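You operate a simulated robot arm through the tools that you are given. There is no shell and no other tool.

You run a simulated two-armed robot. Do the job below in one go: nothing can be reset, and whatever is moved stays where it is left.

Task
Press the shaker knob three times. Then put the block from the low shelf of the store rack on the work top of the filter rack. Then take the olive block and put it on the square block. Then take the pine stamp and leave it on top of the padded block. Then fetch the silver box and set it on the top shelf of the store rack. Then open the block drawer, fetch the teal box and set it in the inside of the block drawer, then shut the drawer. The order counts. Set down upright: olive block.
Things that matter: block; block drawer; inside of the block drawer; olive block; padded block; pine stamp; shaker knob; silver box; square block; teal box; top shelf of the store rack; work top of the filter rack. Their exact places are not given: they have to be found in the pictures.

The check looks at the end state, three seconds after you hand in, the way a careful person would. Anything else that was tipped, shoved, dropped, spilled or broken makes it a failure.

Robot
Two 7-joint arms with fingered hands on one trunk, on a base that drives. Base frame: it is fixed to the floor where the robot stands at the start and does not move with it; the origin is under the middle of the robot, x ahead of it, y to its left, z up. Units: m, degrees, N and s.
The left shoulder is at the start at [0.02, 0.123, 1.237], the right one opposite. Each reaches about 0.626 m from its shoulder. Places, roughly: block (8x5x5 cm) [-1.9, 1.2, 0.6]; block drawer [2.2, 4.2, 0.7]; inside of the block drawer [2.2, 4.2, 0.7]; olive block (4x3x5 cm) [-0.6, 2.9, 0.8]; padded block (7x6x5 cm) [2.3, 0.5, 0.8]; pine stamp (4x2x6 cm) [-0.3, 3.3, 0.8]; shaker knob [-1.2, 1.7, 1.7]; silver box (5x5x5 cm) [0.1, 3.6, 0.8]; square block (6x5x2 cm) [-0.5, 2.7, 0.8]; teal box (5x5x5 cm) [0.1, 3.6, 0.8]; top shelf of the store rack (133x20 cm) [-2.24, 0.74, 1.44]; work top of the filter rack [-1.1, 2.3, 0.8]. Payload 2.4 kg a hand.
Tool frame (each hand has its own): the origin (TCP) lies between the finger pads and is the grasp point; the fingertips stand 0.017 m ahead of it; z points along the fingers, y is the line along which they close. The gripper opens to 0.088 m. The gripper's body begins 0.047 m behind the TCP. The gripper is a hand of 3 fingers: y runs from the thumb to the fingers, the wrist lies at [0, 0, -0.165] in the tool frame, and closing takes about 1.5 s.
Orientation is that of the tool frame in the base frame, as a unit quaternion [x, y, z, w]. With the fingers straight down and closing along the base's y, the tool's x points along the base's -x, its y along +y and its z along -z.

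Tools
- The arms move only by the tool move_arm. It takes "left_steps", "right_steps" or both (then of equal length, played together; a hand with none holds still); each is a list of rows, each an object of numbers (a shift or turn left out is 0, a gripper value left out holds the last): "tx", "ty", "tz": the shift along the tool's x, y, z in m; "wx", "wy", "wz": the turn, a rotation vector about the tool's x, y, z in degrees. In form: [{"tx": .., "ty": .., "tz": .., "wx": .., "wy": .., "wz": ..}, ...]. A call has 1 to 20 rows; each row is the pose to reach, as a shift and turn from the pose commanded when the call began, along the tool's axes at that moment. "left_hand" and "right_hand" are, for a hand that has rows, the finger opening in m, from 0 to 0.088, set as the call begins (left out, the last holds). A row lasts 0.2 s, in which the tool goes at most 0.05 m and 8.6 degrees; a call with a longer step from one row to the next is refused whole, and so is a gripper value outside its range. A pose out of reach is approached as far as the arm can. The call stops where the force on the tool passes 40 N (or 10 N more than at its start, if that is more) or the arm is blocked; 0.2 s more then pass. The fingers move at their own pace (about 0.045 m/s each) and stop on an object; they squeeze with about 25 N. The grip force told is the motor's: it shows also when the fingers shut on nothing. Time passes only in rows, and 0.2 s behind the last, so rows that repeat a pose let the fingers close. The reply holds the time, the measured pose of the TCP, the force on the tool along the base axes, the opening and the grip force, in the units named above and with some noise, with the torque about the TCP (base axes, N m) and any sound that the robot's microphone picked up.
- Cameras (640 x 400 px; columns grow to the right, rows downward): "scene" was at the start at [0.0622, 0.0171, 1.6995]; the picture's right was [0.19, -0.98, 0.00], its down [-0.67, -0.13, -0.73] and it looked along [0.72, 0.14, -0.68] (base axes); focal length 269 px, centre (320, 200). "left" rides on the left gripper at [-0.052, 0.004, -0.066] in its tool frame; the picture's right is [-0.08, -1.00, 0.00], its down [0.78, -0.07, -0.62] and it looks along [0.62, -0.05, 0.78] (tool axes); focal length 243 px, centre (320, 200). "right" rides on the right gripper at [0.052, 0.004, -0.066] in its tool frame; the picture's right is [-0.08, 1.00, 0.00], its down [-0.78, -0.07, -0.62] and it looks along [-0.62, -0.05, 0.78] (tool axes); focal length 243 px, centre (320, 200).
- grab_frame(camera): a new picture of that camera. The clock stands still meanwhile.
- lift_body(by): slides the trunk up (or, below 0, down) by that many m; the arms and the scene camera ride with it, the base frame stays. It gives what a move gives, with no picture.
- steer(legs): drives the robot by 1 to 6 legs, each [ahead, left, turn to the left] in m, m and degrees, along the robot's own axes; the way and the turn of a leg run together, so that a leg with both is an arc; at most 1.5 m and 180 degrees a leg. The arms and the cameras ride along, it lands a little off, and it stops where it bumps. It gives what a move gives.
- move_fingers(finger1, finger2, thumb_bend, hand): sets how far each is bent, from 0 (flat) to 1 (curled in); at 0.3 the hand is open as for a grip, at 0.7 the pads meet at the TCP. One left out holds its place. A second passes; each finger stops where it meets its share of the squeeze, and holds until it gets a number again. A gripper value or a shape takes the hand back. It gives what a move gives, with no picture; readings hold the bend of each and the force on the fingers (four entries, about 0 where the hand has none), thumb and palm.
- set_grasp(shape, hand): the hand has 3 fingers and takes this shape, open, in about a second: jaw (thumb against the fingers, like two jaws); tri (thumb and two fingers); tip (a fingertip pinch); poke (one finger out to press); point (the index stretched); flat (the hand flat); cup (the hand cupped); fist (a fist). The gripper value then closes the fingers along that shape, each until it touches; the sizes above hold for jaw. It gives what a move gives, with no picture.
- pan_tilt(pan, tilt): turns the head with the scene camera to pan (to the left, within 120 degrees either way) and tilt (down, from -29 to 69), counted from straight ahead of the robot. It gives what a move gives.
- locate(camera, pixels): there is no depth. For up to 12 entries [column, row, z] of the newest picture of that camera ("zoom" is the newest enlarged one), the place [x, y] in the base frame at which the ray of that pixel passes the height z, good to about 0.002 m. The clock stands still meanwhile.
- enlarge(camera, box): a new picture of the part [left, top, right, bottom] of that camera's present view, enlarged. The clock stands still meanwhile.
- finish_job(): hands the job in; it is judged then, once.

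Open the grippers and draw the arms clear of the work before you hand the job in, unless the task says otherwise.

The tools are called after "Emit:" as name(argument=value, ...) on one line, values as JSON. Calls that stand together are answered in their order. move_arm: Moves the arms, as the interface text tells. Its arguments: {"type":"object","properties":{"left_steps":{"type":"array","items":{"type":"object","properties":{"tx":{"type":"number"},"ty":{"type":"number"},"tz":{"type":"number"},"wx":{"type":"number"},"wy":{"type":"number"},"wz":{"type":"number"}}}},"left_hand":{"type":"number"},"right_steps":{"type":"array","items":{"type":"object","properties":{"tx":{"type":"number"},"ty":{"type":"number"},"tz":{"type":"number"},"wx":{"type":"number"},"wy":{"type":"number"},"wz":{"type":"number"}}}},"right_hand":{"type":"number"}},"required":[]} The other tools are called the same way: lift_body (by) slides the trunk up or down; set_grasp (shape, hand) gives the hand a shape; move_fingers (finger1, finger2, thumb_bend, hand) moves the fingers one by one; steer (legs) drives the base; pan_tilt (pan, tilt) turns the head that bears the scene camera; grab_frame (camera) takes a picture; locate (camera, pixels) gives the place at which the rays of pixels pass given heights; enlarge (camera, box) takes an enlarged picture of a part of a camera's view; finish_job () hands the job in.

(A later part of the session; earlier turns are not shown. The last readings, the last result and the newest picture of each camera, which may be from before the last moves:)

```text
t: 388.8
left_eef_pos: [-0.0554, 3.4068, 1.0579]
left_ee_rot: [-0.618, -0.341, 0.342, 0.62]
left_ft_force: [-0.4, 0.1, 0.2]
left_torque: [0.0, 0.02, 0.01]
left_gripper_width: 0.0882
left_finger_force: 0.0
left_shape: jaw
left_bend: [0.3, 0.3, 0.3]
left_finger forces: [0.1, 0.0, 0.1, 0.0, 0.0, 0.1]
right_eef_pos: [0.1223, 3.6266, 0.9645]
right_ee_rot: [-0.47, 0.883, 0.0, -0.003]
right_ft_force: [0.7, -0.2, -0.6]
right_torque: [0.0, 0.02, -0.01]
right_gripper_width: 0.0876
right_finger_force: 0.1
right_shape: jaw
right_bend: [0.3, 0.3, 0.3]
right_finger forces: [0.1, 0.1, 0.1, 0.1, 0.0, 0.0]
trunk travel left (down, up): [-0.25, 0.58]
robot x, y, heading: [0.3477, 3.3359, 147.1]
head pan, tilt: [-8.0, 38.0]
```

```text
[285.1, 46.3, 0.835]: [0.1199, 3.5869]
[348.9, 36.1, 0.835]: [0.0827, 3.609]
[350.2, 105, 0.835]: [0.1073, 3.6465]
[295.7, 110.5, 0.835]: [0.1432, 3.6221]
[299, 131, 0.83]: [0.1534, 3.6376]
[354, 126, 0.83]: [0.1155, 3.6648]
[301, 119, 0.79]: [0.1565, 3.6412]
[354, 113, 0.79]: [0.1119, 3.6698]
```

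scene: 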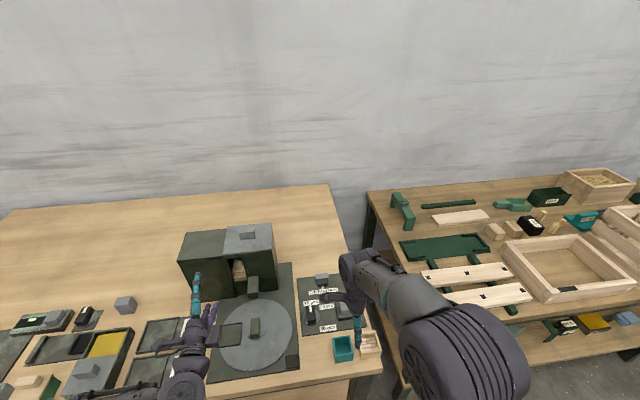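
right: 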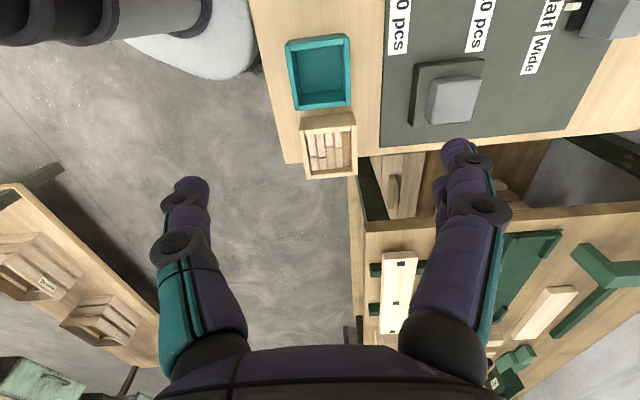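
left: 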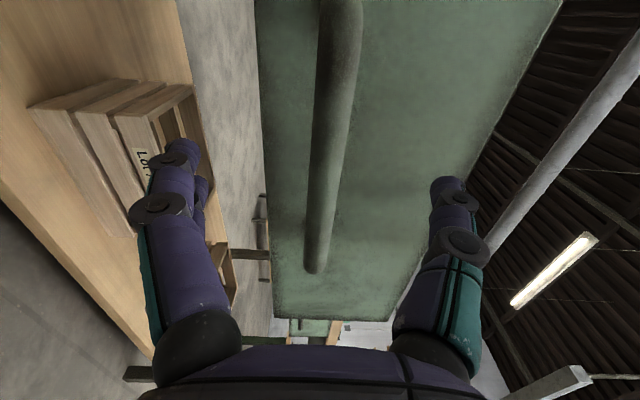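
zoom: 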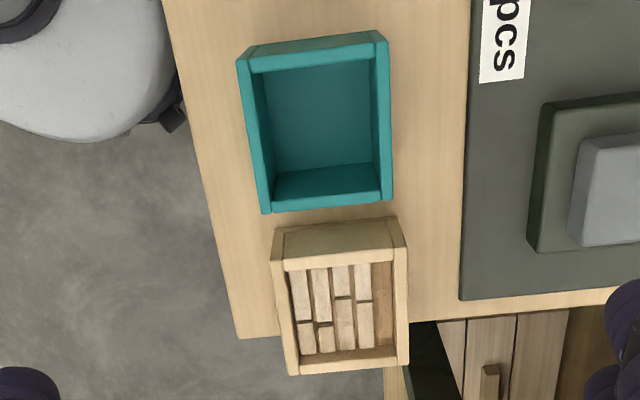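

Teal box centre ≈(0.113,3.616). I shift 14 mm left, set opening 0.07 and descend halfway to re-check.

Emit:
move_arm(right_hand=0.07, right_steps=[{"tx": 0.0137, "ty": 0.0016}, {"tx": 0.0137, "ty": 0.0016, "tz": 0.03}, {"tx": 0.0137, "ty": 0.0016, "tz": 0.06}, {"tx": 0.0137, "ty": 0.0016, "tz": 0.085}, {"tx": 0.0137, "ty": 0.0016, "tz": 0.085}])

Emit:
enlarge(camera="right", box=[240, 60, 400, 210])

```text
t: 390.0
left_eef_pos: [-0.0552, 3.4059, 1.0573]
left_ee_rot: [-0.618, -0.341, 0.341, 0.621]
left_ft_force: [0.0, -0.3, -0.1]
left_torque: [0.01, -0.06, -0.03]
left_gripper_width: 0.0881
left_finger_force: 0.0
left_shape: jaw
left_bend: [0.3, 0.3, 0.3]
left_finger forces: [0.0, 0.1, 0.0, 0.0, 0.0, 0.0]
right_eef_pos: [0.1144, 3.6158, 0.8798]
right_ee_rot: [-0.471, 0.882, -0.001, -0.001]
right_ft_force: [0.1, -0.4, 0.0]
right_torque: [0.02, 0.0, 0.0]
right_gripper_width: 0.0703
right_finger_force: 0.1
right_shape: jaw
right_bend: [0.59, 0.59, 0.55]
right_finger forces: [0.0, 0.1, 0.1, 0.1, 0.1, 0.0]
trunk travel left (down, up): [-0.25, 0.58]
robot x, y, heading: [0.3477, 3.3349, 146.9]
head pan, tilt: [-8.0, 38.0]
```

```text
2.67 times, centred on (320, 135) of right
```

zoom: 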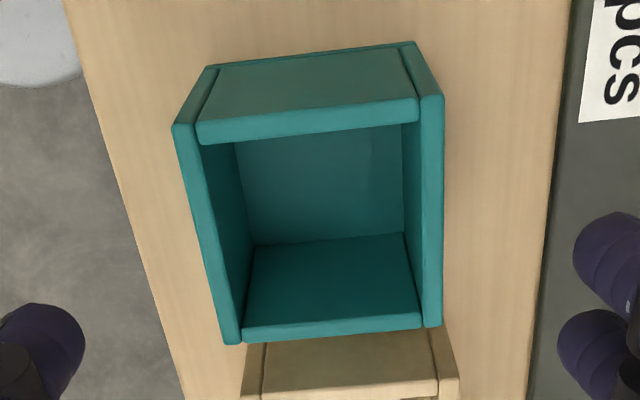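

The view matches the earlier silver-box alignment. I descend the remaining 57 mm and close.

Emit:
move_arm(right_steps=[{"tz": 0.02}, {"tz": 0.04}, {"tz": 0.056}, {"tz": 0.056}])

Emit:
grab_frame(camera="right")

Emit:
move_arm(right_hand=0.02, right_steps=[{"tz": 0}, {"tz": 0}, {"tz": 0}, {"tz": 0}, {"tz": 0}, {"tz": 0}, {"tz": 0}])

Emit:
grab_frame(camera="right")

```text
t: 391.0
left_eef_pos: [-0.0556, 3.4071, 1.0572]
left_ee_rot: [-0.617, -0.341, 0.342, 0.621]
left_ft_force: [-0.6, 0.6, 0.0]
left_torque: [0.03, 0.02, 0.02]
left_gripper_width: 0.0879
left_finger_force: 0.0
left_shape: jaw
left_bend: [0.3, 0.3, 0.3]
left_finger forces: [0.0, 0.1, 0.0, 0.0, 0.0, 0.1]
right_eef_pos: [0.1134, 3.6155, 0.8242]
right_ee_rot: [-0.47, 0.883, 0.001, -0.002]
right_ft_force: [-1.4, -0.2, -0.3]
right_torque: [0.02, 0.0, 0.02]
right_gripper_width: 0.0701
right_finger_force: 0.1
right_shape: jaw
right_bend: [0.59, 0.59, 0.55]
right_finger forces: [0.1, 0.0, 0.0, 0.1, 0.1, 0.0]
trunk travel left (down, up): [-0.25, 0.58]
robot x, y, heading: [0.3523, 3.3371, 147.1]
head pan, tilt: [-8.0, 38.0]
```

```text
taken
```

right: 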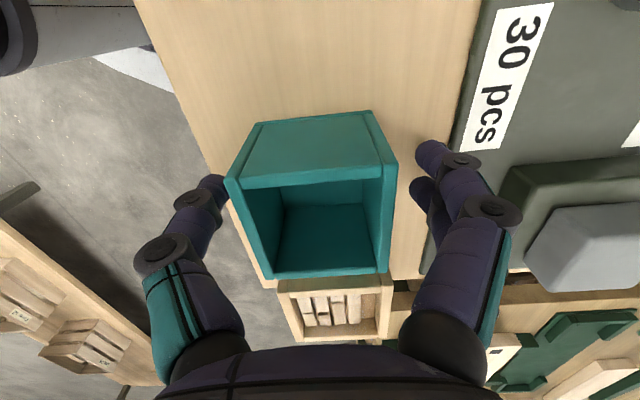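

```text
t: 392.6
left_eef_pos: [-0.0565, 3.407, 1.058]
left_ee_rot: [-0.617, -0.34, 0.342, 0.621]
left_ft_force: [0.0, -0.2, 0.1]
left_torque: [-0.06, -0.01, 0.02]
left_gripper_width: 0.088
left_finger_force: 0.0
left_shape: jaw
left_bend: [0.3, 0.3, 0.3]
left_finger forces: [0.0, 0.0, 0.0, 0.1, 0.0, 0.0]
right_eef_pos: [0.1129, 3.6142, 0.8245]
right_ee_rot: [-0.471, 0.882, 0.0, -0.002]
right_ft_force: [-0.1, 0.2, 0.0]
right_torque: [-0.01, -0.01, 0.0]
right_gripper_width: 0.0379
right_finger_force: 24.7
right_shape: jaw
right_bend: [0.73, 0.73, 0.7]
right_finger forces: [11.6, 11.4, 0.0, 0.1, 22.9, 0.0]
trunk travel left (down, up): [-0.25, 0.58]
robot x, y, heading: [0.3479, 3.3368, 147.0]
head pan, tilt: [-8.0, 38.0]
```

```text
taken
```

right: 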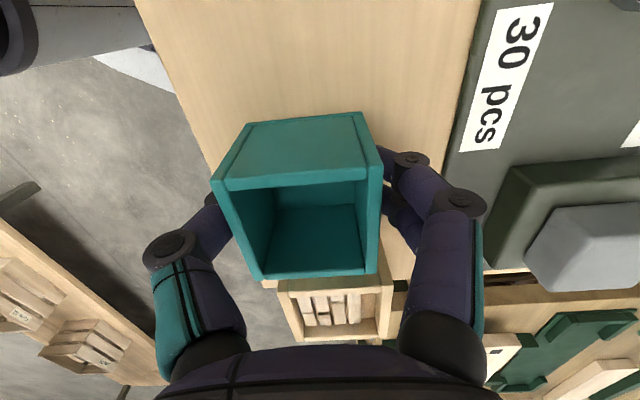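

Teal box gripped evenly. I lift it, back away and raise the trunk.

Emit:
move_arm(right_steps=[{"tz": -0.02}, {"tz": -0.05}, {"tz": -0.09}, {"tz": -0.13}])

Emit:
steer(legs=[[-0.47, 0, 0]])

Emit:
lift_body(by=0.18)

Emit:
steer(legs=[[0, 0, -180], [-0.25, 0.3, 0]])

Emit:
grab_frame(camera="right")

```text
t: 393.6
left_eef_pos: [-0.056, 3.4062, 1.0568]
left_ee_rot: [-0.618, -0.34, 0.341, 0.621]
left_ft_force: [1.4, 0.8, 0.5]
left_torque: [-0.05, 0.03, 0.0]
left_gripper_width: 0.0882
left_finger_force: 0.0
left_shape: jaw
left_bend: [0.3, 0.3, 0.3]
left_finger forces: [0.0, 0.0, 0.1, 0.1, 0.0, 0.0]
right_eef_pos: [0.1116, 3.6159, 0.9544]
right_ee_rot: [-0.471, 0.882, -0.001, -0.001]
right_ft_force: [0.9, 0.3, -1.4]
right_torque: [-0.01, 0.03, 0.0]
right_gripper_width: 0.0375
right_finger_force: 25.1
right_shape: jaw
right_bend: [0.73, 0.73, 0.7]
right_finger forces: [11.6, 11.5, 0.1, 0.1, 23.0, 0.0]
trunk travel left (down, up): [-0.25, 0.58]
robot x, y, heading: [0.3464, 3.3397, 147.2]
head pan, tilt: [-8.0, 38.0]
```

```text
t: 396.4
left_eef_pos: [0.3455, 3.1484, 1.0571]
left_ee_rot: [-0.618, -0.34, 0.341, 0.621]
left_ft_force: [0.0, -0.1, -0.4]
left_torque: [-0.04, -0.01, 0.03]
left_gripper_width: 0.0879
left_finger_force: 0.0
left_shape: jaw
left_bend: [0.3, 0.3, 0.3]
left_finger forces: [0.0, 0.0, 0.0, 0.0, 0.1, 0.0]
right_eef_pos: [0.5123, 3.3565, 0.9548]
right_ee_rot: [-0.47, 0.883, 0.0, -0.002]
right_ft_force: [-0.7, 0.7, -0.8]
right_torque: [0.04, 0.04, 0.05]
right_gripper_width: 0.0376
right_finger_force: 24.9
right_shape: jaw
right_bend: [0.73, 0.73, 0.7]
right_finger forces: [11.6, 11.4, 0.0, 0.0, 23.0, 0.1]
trunk travel left (down, up): [-0.25, 0.58]
robot x, y, heading: [0.7438, 3.0787, 147.0]
head pan, tilt: [-8.0, 38.0]
```

```text
t: 398.4
left_eef_pos: [0.344, 3.1476, 1.2372]
left_ee_rot: [-0.618, -0.34, 0.341, 0.621]
left_ft_force: [-0.8, 0.5, -0.2]
left_torque: [-0.01, -0.03, 0.0]
left_gripper_width: 0.0882
left_finger_force: 0.1
left_shape: jaw
left_bend: [0.3, 0.3, 0.3]
left_finger forces: [0.1, 0.0, 0.0, 0.0, 0.0, 0.1]
right_eef_pos: [0.5119, 3.357, 1.1344]
right_ee_rot: [-0.47, 0.883, 0.0, -0.002]
right_ft_force: [0.3, 0.1, -0.7]
right_torque: [0.02, 0.01, 0.0]
right_gripper_width: 0.0375
right_finger_force: 25.4
right_shape: jaw
right_bend: [0.73, 0.73, 0.7]
right_finger forces: [11.7, 11.4, 0.0, 0.0, 23.0, 0.0]
trunk travel left (down, up): [-0.43, 0.4]
robot x, y, heading: [0.7473, 3.0809, 146.9]
head pan, tilt: [-8.0, 38.0]
```

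```text
t: 408.3
left_eef_pos: [1.1044, 3.3956, 1.2363]
left_ee_rot: [0.338, -0.619, 0.623, -0.339]
left_ft_force: [0.5, 0.1, -0.5]
left_torque: [-0.03, 0.02, 0.0]
left_gripper_width: 0.0881
left_finger_force: 0.1
left_shape: jaw
left_bend: [0.3, 0.3, 0.3]
left_finger forces: [0.1, 0.0, 0.0, 0.0, 0.0, 0.0]
right_eef_pos: [0.9351, 3.1874, 1.1338]
right_ee_rot: [0.885, 0.465, 0.003, 0.0]
right_ft_force: [0.1, 0.1, -0.8]
right_torque: [0.0, 0.02, 0.0]
right_gripper_width: 0.0371
right_finger_force: 25.4
right_shape: jaw
right_bend: [0.73, 0.73, 0.7]
right_finger forces: [11.5, 11.2, 0.1, 0.1, 22.8, 0.1]
trunk travel left (down, up): [-0.43, 0.4]
robot x, y, heading: [0.7026, 3.471, -33.6]
head pan, tilt: [-8.0, 38.0]
```

```text
taken
```

right: 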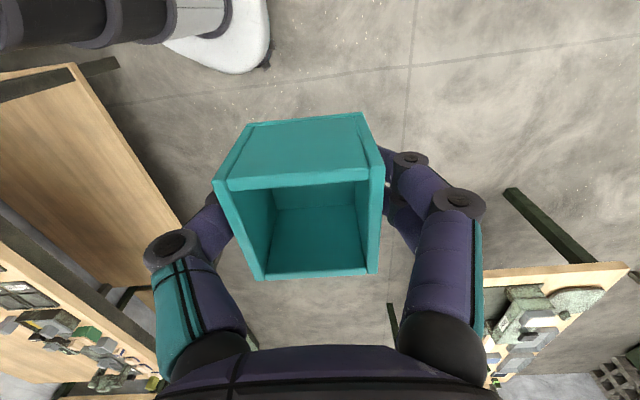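

The teal box is held. I strafe left 1.45 m to stand before the open drawer and look.

Emit:
steer(legs=[[0, 1.45, 0.6]])

Emit:
pan_tilt(pan=0, tilt=48)

Emit:
grab_frame(camera="scene")

```text
t: 415.5
left_eef_pos: [1.911, 4.5973, 1.2376]
left_ee_rot: [0.335, -0.621, 0.624, -0.336]
left_ft_force: [1.1, -0.1, -0.2]
left_torque: [0.02, 0.0, 0.03]
left_gripper_width: 0.088
left_finger_force: 0.0
left_shape: jaw
left_bend: [0.3, 0.3, 0.3]
left_finger forces: [0.0, 0.0, 0.0, 0.0, 0.0, 0.0]
right_eef_pos: [1.7388, 4.3922, 1.1336]
right_ee_rot: [0.887, 0.462, 0.002, -0.001]
right_ft_force: [0.4, 0.5, -0.4]
right_torque: [0.0, 0.04, -0.01]
right_gripper_width: 0.037
right_finger_force: 25.4
right_shape: jaw
right_bend: [0.73, 0.73, 0.7]
right_finger forces: [11.5, 11.2, 0.1, 0.0, 22.7, 0.0]
trunk travel left (down, up): [-0.43, 0.4]
robot x, y, heading: [1.5102, 4.6737, -34.1]
head pan, tilt: [-8.0, 38.0]
```

```text
t: 416.2
left_eef_pos: [1.9098, 4.5983, 1.2372]
left_ee_rot: [0.335, -0.62, 0.624, -0.337]
left_ft_force: [1.3, -0.4, -0.3]
left_torque: [0.0, 0.04, -0.04]
left_gripper_width: 0.088
left_finger_force: 0.0
left_shape: jaw
left_bend: [0.3, 0.3, 0.3]
left_finger forces: [0.1, 0.0, 0.0, 0.0, 0.1, 0.0]
right_eef_pos: [1.7384, 4.3918, 1.1343]
right_ee_rot: [0.887, 0.461, 0.002, 0.0]
right_ft_force: [0.2, 0.5, -0.4]
right_torque: [0.01, 0.02, 0.01]
right_gripper_width: 0.0369
right_finger_force: 24.9
right_shape: jaw
right_bend: [0.73, 0.73, 0.7]
right_finger forces: [11.5, 11.2, 0.1, 0.0, 22.7, 0.0]
trunk travel left (down, up): [-0.43, 0.4]
robot x, y, heading: [1.5094, 4.6798, -33.8]
head pan, tilt: [0.0, 48.0]
```

```text
taken
```

scene: 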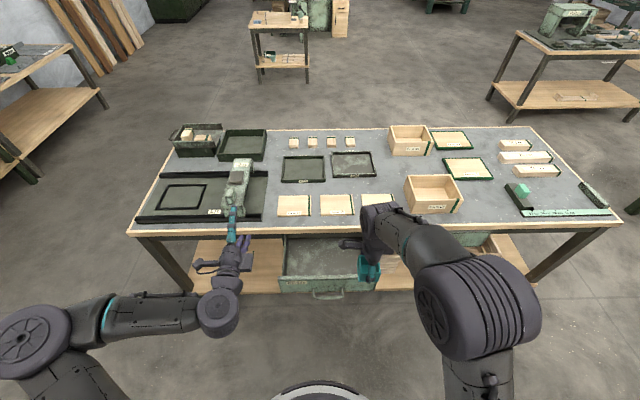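

The open drawer shows at (283-370,238-298). I locate its walls at z≈0.74.

Emit:
enlarge(camera="scene", box=[260, 215, 400, 315])

Emit:
locate(camera="scene", pixels=[[281, 277, 0.74], [372, 279, 0.74], [286, 238, 0.74], [286, 272, 0.66], [328, 297, 0.683], [328, 255, 0.66], [340, 238, 0.66]])

```text
4.00 times, centred on (330, 265) of scene
```

zoom: 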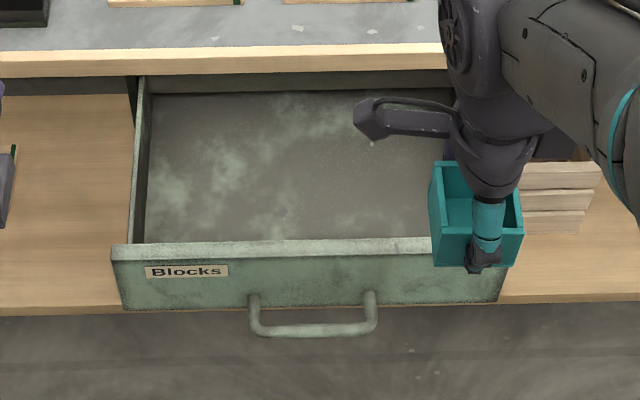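

```text
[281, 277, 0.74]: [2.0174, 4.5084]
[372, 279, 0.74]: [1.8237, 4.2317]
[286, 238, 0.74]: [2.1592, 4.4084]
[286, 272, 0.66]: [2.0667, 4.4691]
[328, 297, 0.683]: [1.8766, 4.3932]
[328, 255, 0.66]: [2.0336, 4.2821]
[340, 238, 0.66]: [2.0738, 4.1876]
```

Drawer interior: front wall f≈0.735, sides g≈4.55-4.87, table edge f≈0.57. I drive 0.15 m closer and lower the trunk 0.3 m.

Emit:
steer(legs=[[0.15, 0.03, 1]])

Emit:
lift_body(by=-0.28)

Emit:
grab_frame(camera="scene")

Emit:
grab_frame(camera="right")

```text
t: 417.6
left_eef_pos: [2.0537, 4.5478, 1.2369]
left_ee_rot: [0.341, -0.618, 0.621, -0.341]
left_ft_force: [-0.2, -0.1, 0.5]
left_torque: [-0.01, -0.02, -0.03]
left_gripper_width: 0.088
left_finger_force: 0.0
left_shape: jaw
left_bend: [0.3, 0.3, 0.3]
left_finger forces: [0.0, 0.0, 0.0, 0.0, 0.0, 0.0]
right_eef_pos: [1.8847, 4.338, 1.1331]
right_ee_rot: [0.883, 0.47, 0.001, -0.001]
right_ft_force: [0.2, 0.9, 0.1]
right_torque: [0.01, 0.0, -0.05]
right_gripper_width: 0.0366
right_finger_force: 25.0
right_shape: jaw
right_bend: [0.73, 0.73, 0.7]
right_finger forces: [11.4, 11.1, 0.0, 0.0, 22.7, 0.1]
trunk travel left (down, up): [-0.43, 0.4]
robot x, y, heading: [1.6495, 4.617, -33.0]
head pan, tilt: [0.0, 48.0]
```

```text
t: 420.4
left_eef_pos: [2.0519, 4.5484, 0.957]
left_ee_rot: [0.341, -0.617, 0.621, -0.342]
left_ft_force: [0.5, -0.6, -0.6]
left_torque: [0.02, 0.01, -0.02]
left_gripper_width: 0.0878
left_finger_force: 0.1
left_shape: jaw
left_bend: [0.3, 0.3, 0.3]
left_finger forces: [0.1, 0.0, 0.1, 0.1, 0.0, 0.0]
right_eef_pos: [1.8829, 4.3381, 0.8542]
right_ee_rot: [0.883, 0.47, 0.001, 0.0]
right_ft_force: [0.3, -1.2, -0.1]
right_torque: [-0.01, 0.01, 0.01]
right_gripper_width: 0.037
right_finger_force: 25.5
right_shape: jaw
right_bend: [0.73, 0.73, 0.7]
right_finger forces: [11.4, 11.2, 0.1, 0.0, 22.7, 0.0]
trunk travel left (down, up): [-0.15, 0.68]
robot x, y, heading: [1.6471, 4.6139, -32.8]
head pan, tilt: [0.0, 48.0]
```

```text
taken
```

scene: 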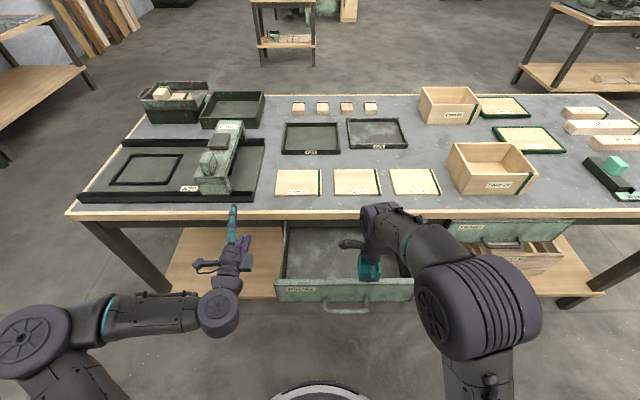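

```text
taken
```

right: 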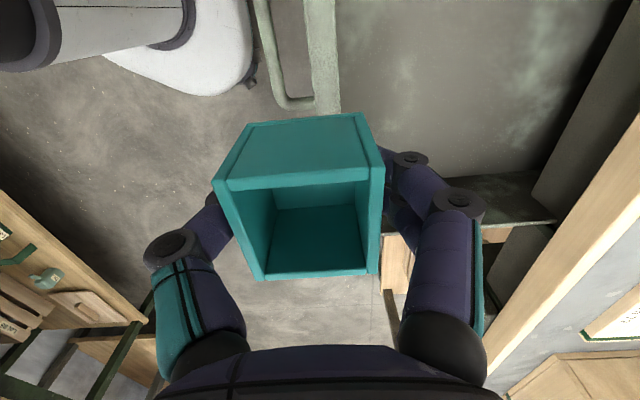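

The right camera shows the drawer's front wall at column ~325 and right wall near row 190. I locate them.

Emit:
locate(camera="right", pixels=[[308, 60, 0.745], [335, 60, 0.745], [480, 183, 0.745], [540, 215, 0.745], [450, 80, 0.66], [640, 110, 0.8], [500, 390, 0.8]])

```text
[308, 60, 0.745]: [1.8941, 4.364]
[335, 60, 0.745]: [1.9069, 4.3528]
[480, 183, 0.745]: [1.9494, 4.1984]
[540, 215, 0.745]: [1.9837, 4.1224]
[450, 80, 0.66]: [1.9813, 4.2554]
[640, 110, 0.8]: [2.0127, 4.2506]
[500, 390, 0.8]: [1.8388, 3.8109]
```

I move 9.7 cm forward and 3.3 cm left to be over the drawer's open middle.

Emit:
move_arm(right_steps=[{"tx": 0.011, "ty": 0.033}, {"tx": 0.022, "ty": 0.066}, {"tx": 0.033, "ty": 0.095}, {"tx": 0.033, "ty": 0.095}])

Emit:
grab_frame(camera="right")

Emit:
enlarge(camera="scene", box=[260, 190, 440, 320])

```text
t: 421.4
left_eef_pos: [2.0518, 4.5477, 0.9572]
left_ee_rot: [0.34, -0.618, 0.621, -0.341]
left_ft_force: [-1.0, 0.5, -0.1]
left_torque: [-0.02, -0.01, 0.01]
left_gripper_width: 0.088
left_finger_force: 0.1
left_shape: jaw
left_bend: [0.3, 0.3, 0.3]
left_finger forces: [0.1, 0.1, 0.1, 0.1, 0.0, 0.1]
right_eef_pos: [1.9808, 4.3131, 0.8527]
right_ee_rot: [0.883, 0.469, 0.001, -0.001]
right_ft_force: [0.1, 0.3, -0.7]
right_torque: [0.03, -0.03, 0.01]
right_gripper_width: 0.0371
right_finger_force: 24.7
right_shape: jaw
right_bend: [0.73, 0.73, 0.7]
right_finger forces: [11.5, 11.3, 0.1, 0.0, 22.8, 0.0]
trunk travel left (down, up): [-0.15, 0.68]
robot x, y, heading: [1.6484, 4.6197, -33.2]
head pan, tilt: [0.0, 48.0]
```

```text
taken
```

right: 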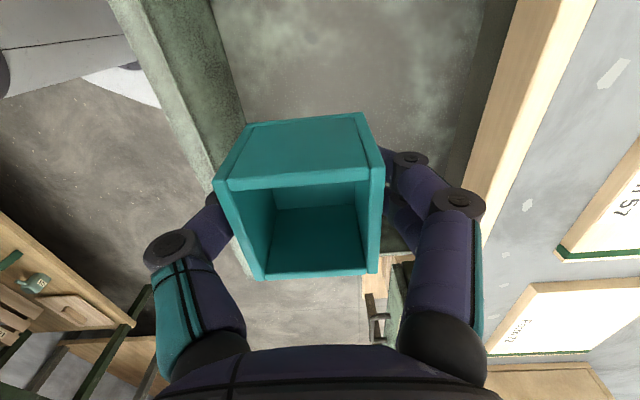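

```text
3.08 times, centred on (350, 255) of scene
```

zoom: 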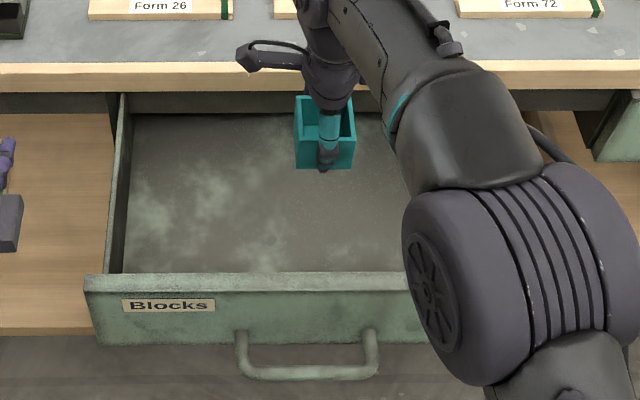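

The far fingers come close to the table edge. I measure that edge (e.g. at (490,120)) in the right camera before lowering.

Emit:
locate(camera="right", pixels=[[519, 5, 0.77], [490, 120, 0.77], [472, 220, 0.77], [592, 5, 0.8], [545, 120, 0.8], [490, 200, 0.77], [240, 100, 0.745], [185, 100, 0.745], [410, 250, 0.745]])

```text
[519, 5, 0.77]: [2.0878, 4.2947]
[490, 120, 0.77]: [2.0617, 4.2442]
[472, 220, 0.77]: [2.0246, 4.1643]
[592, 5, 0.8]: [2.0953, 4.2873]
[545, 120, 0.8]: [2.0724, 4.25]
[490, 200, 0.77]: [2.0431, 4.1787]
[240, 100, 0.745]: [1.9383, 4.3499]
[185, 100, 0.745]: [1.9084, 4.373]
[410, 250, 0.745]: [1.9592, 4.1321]
```

The clear gap is f 0.567-0.727. I shift 1 cm further in so both sides have room, then lower to TCP 0.74.

Emit:
move_arm(right_steps=[{"ty": 0.01}, {"ty": 0.01, "tz": 0.03}, {"ty": 0.01, "tz": 0.06}, {"ty": 0.01, "tz": 0.09}, {"ty": 0.01, "tz": 0.112}, {"ty": 0.01, "tz": 0.112}])

Emit:
grab_frame(camera="right")

Emit:
enlarge(camera="scene", box=[260, 190, 440, 320])

```text
t: 422.8
left_eef_pos: [2.052, 4.5481, 0.9572]
left_ee_rot: [0.34, -0.618, 0.622, -0.341]
left_ft_force: [1.2, 0.2, -0.6]
left_torque: [0.0, 0.03, 0.01]
left_gripper_width: 0.0879
left_finger_force: 0.0
left_shape: jaw
left_bend: [0.3, 0.3, 0.3]
left_finger forces: [0.0, 0.0, 0.1, 0.0, 0.1, 0.1]
right_eef_pos: [1.9903, 4.3067, 0.7415]
right_ee_rot: [0.883, 0.469, 0.002, 0.0]
right_ft_force: [-0.9, 0.7, -0.3]
right_torque: [0.03, 0.03, -0.03]
right_gripper_width: 0.0369
right_finger_force: 25.2
right_shape: jaw
right_bend: [0.73, 0.73, 0.7]
right_finger forces: [11.4, 11.2, 0.0, 0.0, 22.7, 0.0]
trunk travel left (down, up): [-0.15, 0.68]
robot x, y, heading: [1.6521, 4.6205, -32.7]
head pan, tilt: [0.0, 48.0]
```

```text
taken
```

right: 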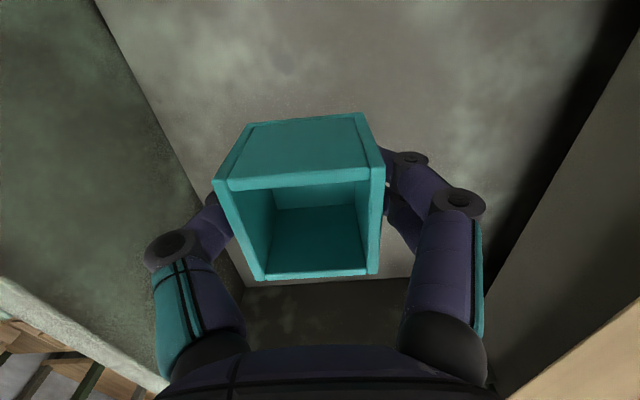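

```text
3.08 times, centred on (350, 255) of scene
```

zoom: 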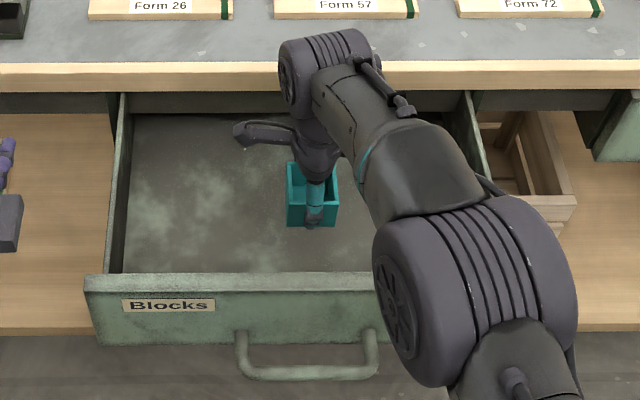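

The box is inside the drawer, clear of the walls. I lower in small steps to the bottom.

Emit:
move_arm(right_steps=[{"tz": 0.005}, {"tz": 0.01}, {"tz": 0.015}, {"tz": 0.02}])

Emit:
move_arm(right_steps=[{"tz": 0.003}, {"tz": 0.006}])

```text
t: 423.8
left_eef_pos: [2.0518, 4.5481, 0.9568]
left_ee_rot: [0.341, -0.617, 0.622, -0.342]
left_ft_force: [0.3, -0.6, -0.1]
left_torque: [0.01, 0.02, 0.0]
left_gripper_width: 0.0881
left_finger_force: 0.1
left_shape: jaw
left_bend: [0.3, 0.3, 0.3]
left_finger forces: [0.0, 0.0, 0.0, 0.0, 0.0, 0.1]
right_eef_pos: [1.9899, 4.3089, 0.7227]
right_ee_rot: [0.883, 0.469, 0.002, 0.001]
right_ft_force: [-0.5, 0.4, -0.4]
right_torque: [-0.03, 0.02, 0.04]
right_gripper_width: 0.0372
right_finger_force: 25.1
right_shape: jaw
right_bend: [0.73, 0.73, 0.7]
right_finger forces: [11.5, 11.2, 0.1, 0.1, 22.6, 0.0]
trunk travel left (down, up): [-0.15, 0.68]
robot x, y, heading: [1.6483, 4.6196, -32.7]
head pan, tilt: [0.0, 48.0]
```

```text
t: 424.4
left_eef_pos: [2.0526, 4.549, 0.9569]
left_ee_rot: [0.341, -0.617, 0.621, -0.342]
left_ft_force: [-0.4, 1.0, 0.4]
left_torque: [0.03, -0.01, 0.0]
left_gripper_width: 0.088
left_finger_force: 0.1
left_shape: jaw
left_bend: [0.3, 0.3, 0.3]
left_finger forces: [0.0, 0.0, 0.1, 0.0, 0.0, 0.1]
right_eef_pos: [1.9889, 4.3065, 0.7156]
right_ee_rot: [0.883, 0.47, 0.002, -0.001]
right_ft_force: [-0.2, 0.0, 0.1]
right_torque: [-0.02, 0.0, -0.01]
right_gripper_width: 0.037
right_finger_force: 25.1
right_shape: jaw
right_bend: [0.73, 0.73, 0.7]
right_finger forces: [11.5, 11.2, 0.0, 0.1, 22.6, 0.0]
trunk travel left (down, up): [-0.15, 0.68]
robot x, y, heading: [1.651, 4.6179, -32.9]
head pan, tilt: [0.0, 48.0]
```

No contact yet at 0.716; I continue.

Emit:
move_arm(right_steps=[{"tz": 0.003}, {"tz": 0.006}])

```text
t: 425.0
left_eef_pos: [2.0512, 4.5485, 0.9569]
left_ee_rot: [0.341, -0.618, 0.621, -0.341]
left_ft_force: [1.1, -0.8, -0.4]
left_torque: [0.01, 0.01, -0.01]
left_gripper_width: 0.0879
left_finger_force: 0.1
left_shape: jaw
left_bend: [0.3, 0.3, 0.3]
left_finger forces: [0.1, 0.1, 0.0, 0.0, 0.0, 0.0]
right_eef_pos: [1.9893, 4.3079, 0.7093]
right_ee_rot: [0.883, 0.47, 0.002, 0.0]
right_ft_force: [0.7, -0.2, -0.5]
right_torque: [0.03, -0.04, 0.02]
right_gripper_width: 0.0368
right_finger_force: 24.9
right_shape: jaw
right_bend: [0.73, 0.73, 0.7]
right_finger forces: [11.6, 11.2, 0.1, 0.0, 22.6, 0.0]
trunk travel left (down, up): [-0.15, 0.68]
robot x, y, heading: [1.6493, 4.6195, -32.8]
head pan, tilt: [0.0, 48.0]
```

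Emit:
move_arm(right_steps=[{"tz": 0.003}, {"tz": 0.006}])

Emit:
grab_frame(camera="right")

```text
t: 425.6
left_eef_pos: [2.051, 4.5476, 0.9581]
left_ee_rot: [0.341, -0.618, 0.621, -0.341]
left_ft_force: [-0.6, -0.1, -0.1]
left_torque: [-0.03, -0.04, -0.01]
left_gripper_width: 0.0877
left_finger_force: 0.1
left_shape: jaw
left_bend: [0.3, 0.3, 0.3]
left_finger forces: [0.1, 0.0, 0.0, 0.0, 0.0, 0.1]
right_eef_pos: [1.9906, 4.3082, 0.7031]
right_ee_rot: [0.883, 0.47, 0.002, 0.0]
right_ft_force: [-0.8, -0.2, -1.2]
right_torque: [0.01, -0.01, 0.0]
right_gripper_width: 0.0369
right_finger_force: 24.7
right_shape: jaw
right_bend: [0.73, 0.73, 0.7]
right_finger forces: [11.6, 11.2, 0.1, 0.1, 22.6, 0.1]
trunk travel left (down, up): [-0.15, 0.68]
robot x, y, heading: [1.6521, 4.6194, -32.6]
head pan, tilt: [0.0, 48.0]
```

```text
taken
```

right: 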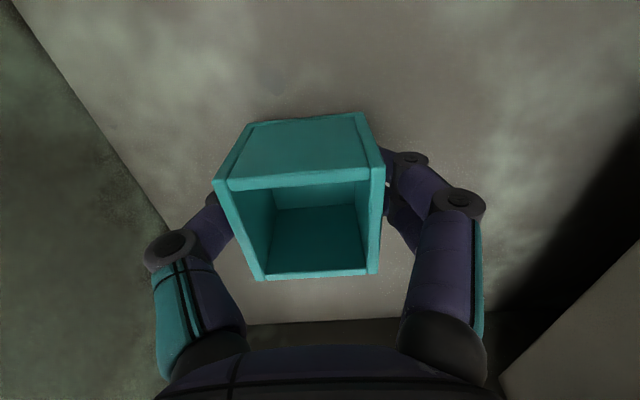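

Emit:
move_arm(right_steps=[{"tz": 0.003}, {"tz": 0.006}])

Emit:
move_arm(right_steps=[{"tz": 0.003}])

```text
t: 426.2
left_eef_pos: [2.0529, 4.5482, 0.957]
left_ee_rot: [0.341, -0.618, 0.621, -0.342]
left_ft_force: [-0.3, -0.9, -0.2]
left_torque: [0.04, -0.01, 0.0]
left_gripper_width: 0.0881
left_finger_force: 0.0
left_shape: jaw
left_bend: [0.3, 0.3, 0.3]
left_finger forces: [0.1, 0.0, 0.0, 0.0, 0.0, 0.0]
right_eef_pos: [1.9902, 4.3067, 0.6976]
right_ee_rot: [0.883, 0.469, 0.002, -0.001]
right_ft_force: [0.3, -0.1, 0.2]
right_torque: [-0.03, 0.02, 0.01]
right_gripper_width: 0.0367
right_finger_force: 24.9
right_shape: jaw
right_bend: [0.73, 0.73, 0.7]
right_finger forces: [11.5, 11.2, 0.1, 0.1, 22.7, 0.1]
trunk travel left (down, up): [-0.15, 0.68]
robot x, y, heading: [1.6475, 4.6175, -32.8]
head pan, tilt: [0.0, 48.0]
```

```text
t: 426.6
left_eef_pos: [2.0514, 4.5485, 0.9582]
left_ee_rot: [0.34, -0.618, 0.621, -0.342]
left_ft_force: [-0.1, -0.6, 0.6]
left_torque: [-0.01, 0.01, 0.03]
left_gripper_width: 0.088
left_finger_force: 0.0
left_shape: jaw
left_bend: [0.3, 0.3, 0.3]
left_finger forces: [0.1, 0.0, 0.1, 0.0, 0.0, 0.1]
right_eef_pos: [1.9896, 4.3078, 0.6948]
right_ee_rot: [0.883, 0.469, 0.002, 0.0]
right_ft_force: [-0.5, -0.7, 2.1]
right_torque: [0.0, -0.01, 0.0]
right_gripper_width: 0.0371
right_finger_force: 25.2
right_shape: jaw
right_bend: [0.73, 0.74, 0.7]
right_finger forces: [11.6, 11.5, 0.1, 0.0, 23.2, 0.1]
trunk travel left (down, up): [-0.15, 0.68]
robot x, y, heading: [1.6471, 4.6156, -32.8]
head pan, tilt: [0.0, 48.0]
```

Light contact (2 N) at 0.695: the box stands on the drawer bottom. I open to 0.066 and check.

Emit:
move_arm(right_hand=0.066, right_steps=[{"tz": 0}, {"tz": 0}, {"tz": 0}, {"tz": 0}, {"tz": 0}])

Emit:
grab_frame(camera="right")

```text
t: 427.8
left_eef_pos: [2.0524, 4.5485, 0.9568]
left_ee_rot: [0.341, -0.617, 0.621, -0.341]
left_ft_force: [-0.2, -0.3, -0.5]
left_torque: [0.01, 0.01, 0.0]
left_gripper_width: 0.088
left_finger_force: 0.0
left_shape: jaw
left_bend: [0.3, 0.3, 0.3]
left_finger forces: [0.0, 0.1, 0.0, 0.0, 0.1, 0.1]
right_eef_pos: [1.9907, 4.3079, 0.6945]
right_ee_rot: [0.883, 0.47, 0.001, -0.001]
right_ft_force: [-0.7, 0.3, 0.3]
right_torque: [0.03, 0.02, -0.01]
right_gripper_width: 0.0657
right_finger_force: 0.1
right_shape: jaw
right_bend: [0.64, 0.64, 0.6]
right_finger forces: [0.0, 0.1, 0.0, 0.1, 0.1, 0.1]
trunk travel left (down, up): [-0.15, 0.68]
robot x, y, heading: [1.6501, 4.6146, -32.7]
head pan, tilt: [0.0, 48.0]
```

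```text
taken
```

right: 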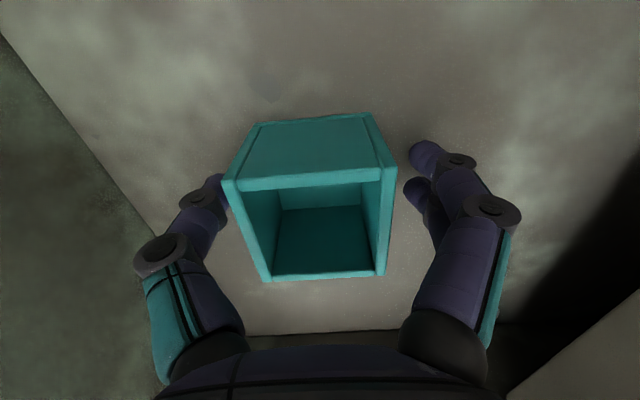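

The box stands free. I raise the right hand straight out of the drawer.

Emit:
move_arm(right_steps=[{"tz": -0.015, "ty": -0.002}, {"tz": -0.03, "ty": -0.002}, {"tz": -0.06, "ty": -0.002}, {"tz": -0.1, "ty": -0.002}, {"tz": -0.14, "ty": -0.002}, {"tz": -0.18, "ty": -0.002}, {"tz": -0.22, "ty": -0.002}])

Emit:
grab_frame(camera="right")

Emit:
move_arm(right_steps=[{"ty": -0.04}, {"ty": -0.08}, {"ty": -0.12}, {"ty": -0.15}])

Emit:
grab_frame(camera="scene")

```text
t: 429.4
left_eef_pos: [2.0521, 4.5492, 0.9575]
left_ee_rot: [0.341, -0.617, 0.621, -0.342]
left_ft_force: [-0.5, -0.5, 0.3]
left_torque: [0.04, 0.0, -0.01]
left_gripper_width: 0.0879
left_finger_force: 0.1
left_shape: jaw
left_bend: [0.3, 0.3, 0.3]
left_finger forces: [0.0, 0.1, 0.1, 0.0, 0.0, 0.0]
right_eef_pos: [1.9824, 4.3099, 0.9128]
right_ee_rot: [0.883, 0.47, 0.002, 0.0]
right_ft_force: [-0.2, 0.5, -0.1]
right_torque: [-0.03, -0.05, -0.02]
right_gripper_width: 0.0658
right_finger_force: 0.1
right_shape: jaw
right_bend: [0.64, 0.64, 0.6]
right_finger forces: [0.1, 0.0, 0.0, 0.0, 0.1, 0.1]
right hand out of reach, approached as far as the arm can: row 7
trunk travel left (down, up): [-0.15, 0.68]
robot x, y, heading: [1.6513, 4.6167, -33.0]
head pan, tilt: [0.0, 48.0]
```

```text
taken
```

right: 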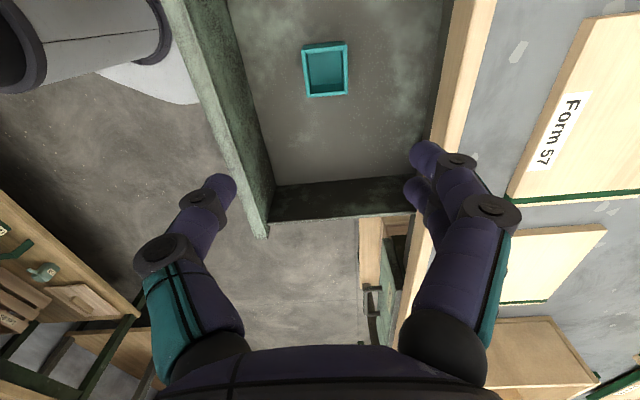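

```text
t: 430.4
left_eef_pos: [2.0512, 4.5469, 0.9578]
left_ee_rot: [0.34, -0.617, 0.622, -0.342]
left_ft_force: [-0.3, -0.8, 0.7]
left_torque: [-0.02, 0.0, -0.01]
left_gripper_width: 0.0881
left_finger_force: 0.0
left_shape: jaw
left_bend: [0.3, 0.3, 0.3]
left_finger forces: [0.1, 0.0, 0.0, 0.1, 0.1, 0.0]
right_eef_pos: [1.8586, 4.3941, 0.9107]
right_ee_rot: [0.883, 0.47, 0.002, 0.0]
right_ft_force: [-0.8, 0.3, 0.1]
right_torque: [0.0, 0.05, -0.02]
right_gripper_width: 0.066
right_finger_force: 0.1
right_shape: jaw
right_bend: [0.64, 0.64, 0.6]
right_finger forces: [0.1, 0.0, 0.1, 0.1, 0.0, 0.1]
trunk travel left (down, up): [-0.15, 0.68]
robot x, y, heading: [1.648, 4.6161, -32.8]
head pan, tilt: [0.0, 48.0]
```

```text
taken
```

scene: 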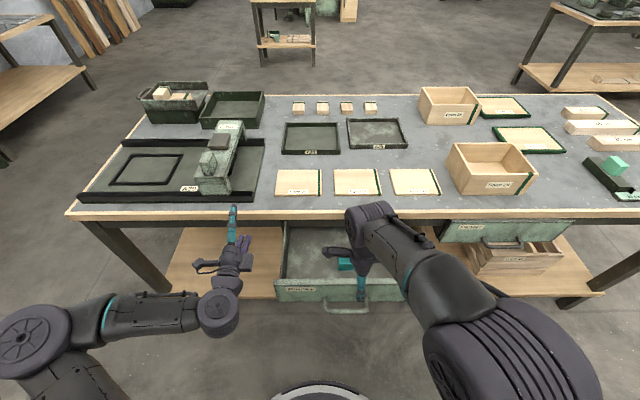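

The teal box is inside. I back off 0.2 m, lower the left hand to the drawer face's height beside the handle and close its fingers for pushing.

Emit:
steer(legs=[[-0.22, 0, 0]])

Emit:
move_arm(left_hand=0.0, left_steps=[{"ty": 0.04, "tx": 0.02}, {"ty": 0.08, "tx": 0.04}, {"ty": 0.12, "tx": 0.06}, {"ty": 0.16, "tx": 0.08}, {"ty": 0.2, "tx": 0.1}, {"ty": 0.24, "tx": 0.115}, {"ty": 0.25, "tx": 0.12}, {"ty": 0.25, "tx": 0.12}])

Emit:
grab_frame(camera="left")

Emit:
grab_frame(camera="scene")

```text
t: 432.1
left_eef_pos: [1.8629, 4.6698, 0.9572]
left_ee_rot: [0.34, -0.618, 0.622, -0.341]
left_ft_force: [-0.1, -0.2, -0.1]
left_torque: [0.02, 0.0, -0.01]
left_gripper_width: 0.0878
left_finger_force: 0.0
left_shape: jaw
left_bend: [0.3, 0.3, 0.3]
left_finger forces: [0.0, 0.0, 0.0, 0.0, 0.0, 0.1]
right_eef_pos: [1.6718, 4.5156, 0.9112]
right_ee_rot: [0.883, 0.47, 0.003, -0.001]
right_ft_force: [0.2, 0.3, 0.0]
right_torque: [0.03, -0.03, -0.01]
right_gripper_width: 0.066
right_finger_force: 0.0
right_shape: jaw
right_bend: [0.64, 0.64, 0.6]
right_finger forces: [0.1, 0.1, 0.1, 0.0, 0.1, 0.1]
trunk travel left (down, up): [-0.15, 0.68]
robot x, y, heading: [1.4613, 4.7391, -33.2]
head pan, tilt: [0.0, 48.0]
```

```text
t: 433.9
left_eef_pos: [1.8004, 4.567, 0.7066]
left_ee_rot: [0.341, -0.617, 0.622, -0.341]
left_ft_force: [0.7, -0.3, -1.0]
left_torque: [0.0, 0.01, 0.01]
left_gripper_width: 0.0
left_finger_force: 24.8
left_shape: jaw
left_bend: [0.67, 0.67, 0.8]
left_finger forces: [0.1, 0.0, 0.0, 0.0, 0.0, 0.1]
right_eef_pos: [1.6695, 4.5162, 0.9107]
right_ee_rot: [0.883, 0.469, 0.002, -0.001]
right_ft_force: [0.3, -0.2, -0.1]
right_torque: [0.04, -0.02, 0.01]
right_gripper_width: 0.0659
right_finger_force: 0.1
right_shape: jaw
right_bend: [0.64, 0.64, 0.6]
right_finger forces: [0.0, 0.0, 0.0, 0.1, 0.0, 0.0]
trunk travel left (down, up): [-0.15, 0.68]
robot x, y, heading: [1.4597, 4.7417, -33.1]
head pan, tilt: [0.0, 48.0]
```

```text
taken
```

left: 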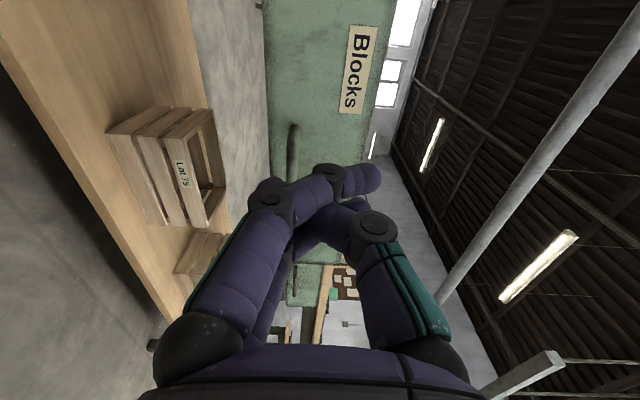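

```text
taken
```

scene: 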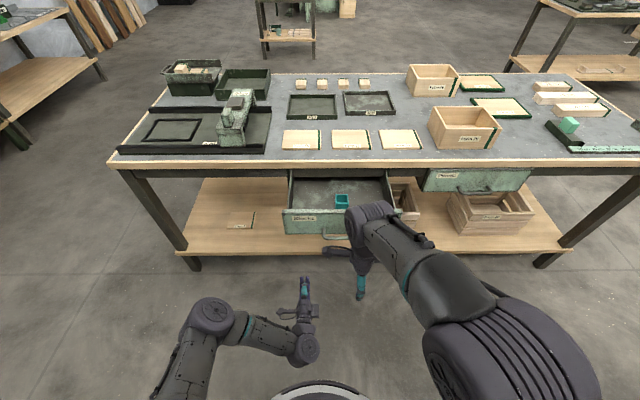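

The closed left hand is level with the drawer face, beside the handle. I drive 0.2 m ahead until it nearly touches, then push with the arm.

Emit:
steer(legs=[[0.19, 0, 0]])

Emit:
move_arm(left_steps=[{"tz": 0.02}, {"tz": 0.04}, {"tz": 0.06}, {"tz": 0.08}])

Emit:
grab_frame(camera="scene")

Emit:
grab_frame(camera="left")

```text
t: 435.4
left_eef_pos: [1.9605, 4.463, 0.7072]
left_ee_rot: [0.34, -0.618, 0.621, -0.341]
left_ft_force: [0.6, 0.7, 0.0]
left_torque: [0.0, 0.0, 0.03]
left_gripper_width: 0.0
left_finger_force: 25.5
left_shape: jaw
left_bend: [0.68, 0.68, 0.8]
left_finger forces: [0.1, 0.1, 0.1, 0.1, 0.0, 0.0]
right_eef_pos: [1.8296, 4.4125, 0.911]
right_ee_rot: [0.883, 0.469, 0.003, -0.001]
right_ft_force: [0.2, 0.3, 0.3]
right_torque: [-0.02, -0.01, -0.01]
right_gripper_width: 0.0662
right_finger_force: 0.0
right_shape: jaw
right_bend: [0.64, 0.64, 0.6]
right_finger forces: [0.0, 0.1, 0.0, 0.0, 0.0, 0.0]
trunk travel left (down, up): [-0.15, 0.68]
robot x, y, heading: [1.6218, 4.6344, -33.1]
head pan, tilt: [0.0, 48.0]
```

```text
t: 436.4
left_eef_pos: [2.0283, 4.418, 0.7066]
left_ee_rot: [0.34, -0.618, 0.622, -0.34]
left_ft_force: [0.6, -0.4, 0.5]
left_torque: [0.01, -0.01, 0.01]
left_gripper_width: 0.0001
left_finger_force: 24.9
left_shape: jaw
left_bend: [0.68, 0.68, 0.8]
left_finger forces: [0.0, 0.1, 0.0, 0.1, 0.0, 0.0]
right_eef_pos: [1.8286, 4.4122, 0.9108]
right_ee_rot: [0.883, 0.469, 0.001, -0.001]
right_ft_force: [-0.8, 0.5, 0.1]
right_torque: [-0.02, 0.04, -0.01]
right_gripper_width: 0.066
right_finger_force: 0.1
right_shape: jaw
right_bend: [0.64, 0.64, 0.6]
right_finger forces: [0.0, 0.1, 0.0, 0.1, 0.0, 0.1]
trunk travel left (down, up): [-0.15, 0.68]
robot x, y, heading: [1.6217, 4.6357, -33.0]
head pan, tilt: [0.0, 48.0]
```

```text
taken
```

scene: 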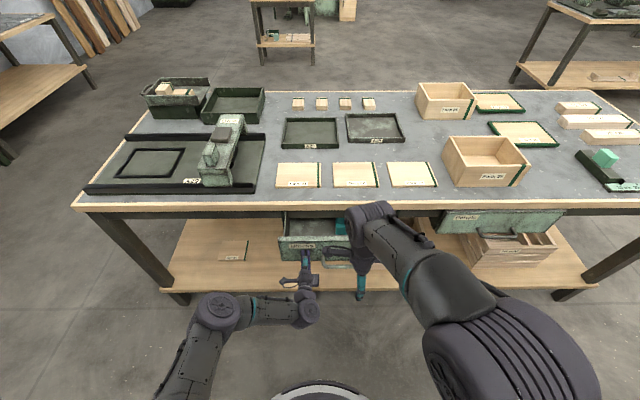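

```text
taken
```

left: 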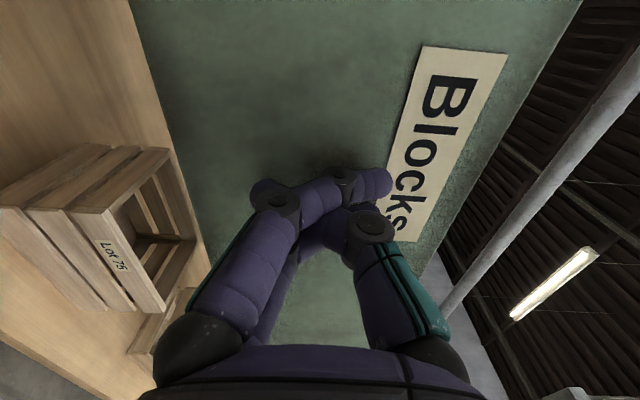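

The drawer slides in easily. I push on until it meets its stop.

Emit:
move_arm(left_steps=[{"tz": 0.02}, {"tz": 0.04}, {"tz": 0.06}, {"tz": 0.08}])

Emit:
move_arm(left_steps=[{"tz": 0.01}, {"tz": 0.02}, {"tz": 0.03}, {"tz": 0.04}, {"tz": 0.05}])

Emit:
grab_frame(camera="scene")

Emit:
grab_frame(camera="left")

```text
t: 437.4
left_eef_pos: [2.0944, 4.3782, 0.7093]
left_ee_rot: [0.341, -0.618, 0.621, -0.341]
left_ft_force: [0.3, 0.4, -0.6]
left_torque: [0.02, -0.01, 0.02]
left_gripper_width: 0.0
left_finger_force: 24.5
left_shape: jaw
left_bend: [0.68, 0.68, 0.8]
left_finger forces: [0.1, 0.0, 0.0, 0.0, 0.0, 0.1]
right_eef_pos: [1.8299, 4.4118, 0.9102]
right_ee_rot: [0.884, 0.468, 0.001, -0.001]
right_ft_force: [-0.5, -0.7, 0.3]
right_torque: [-0.03, 0.0, 0.01]
right_gripper_width: 0.066
right_finger_force: 0.0
right_shape: jaw
right_bend: [0.64, 0.64, 0.6]
right_finger forces: [0.0, 0.0, 0.0, 0.0, 0.0, 0.0]
trunk travel left (down, up): [-0.15, 0.68]
robot x, y, heading: [1.6219, 4.6381, -33.0]
head pan, tilt: [0.0, 48.0]
```

```text
t: 438.6
left_eef_pos: [2.1186, 4.3668, 0.7119]
left_ee_rot: [0.34, -0.619, 0.622, -0.339]
left_ft_force: [-15.1, 4.8, -3.3]
left_torque: [-0.09, -0.1, 0.02]
left_gripper_width: 0.0002
left_finger_force: 25.2
left_shape: jaw
left_bend: [0.71, 0.71, 0.81]
left_finger forces: [5.3, 5.2, 0.0, 0.1, 8.2, 0.1]
left hand out of reach, approached as far as the arm can: row 3, 4, 5
right_eef_pos: [1.8281, 4.412, 0.911]
right_ee_rot: [0.883, 0.469, 0.003, -0.001]
right_ft_force: [-0.4, -0.1, 0.0]
right_torque: [0.01, 0.01, -0.02]
right_gripper_width: 0.0658
right_finger_force: 0.1
right_shape: jaw
right_bend: [0.64, 0.64, 0.6]
right_finger forces: [0.0, 0.0, 0.1, 0.0, 0.0, 0.1]
trunk travel left (down, up): [-0.15, 0.68]
robot x, y, heading: [1.6185, 4.6358, -33.2]
head pan, tilt: [0.0, 48.0]
```

```text
taken
```

scene: 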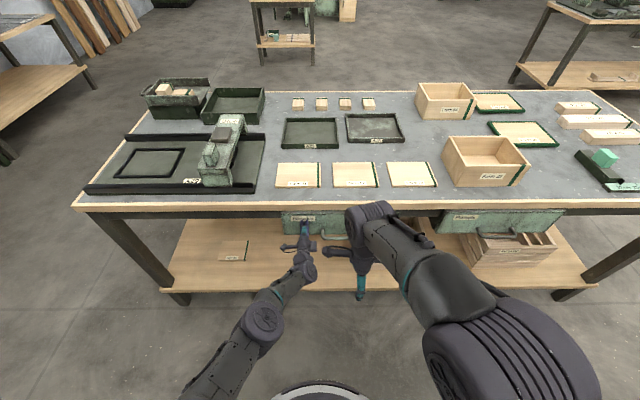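

```text
taken
```

left: 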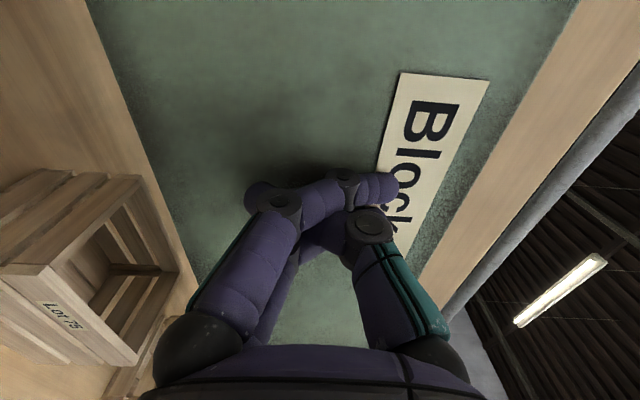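

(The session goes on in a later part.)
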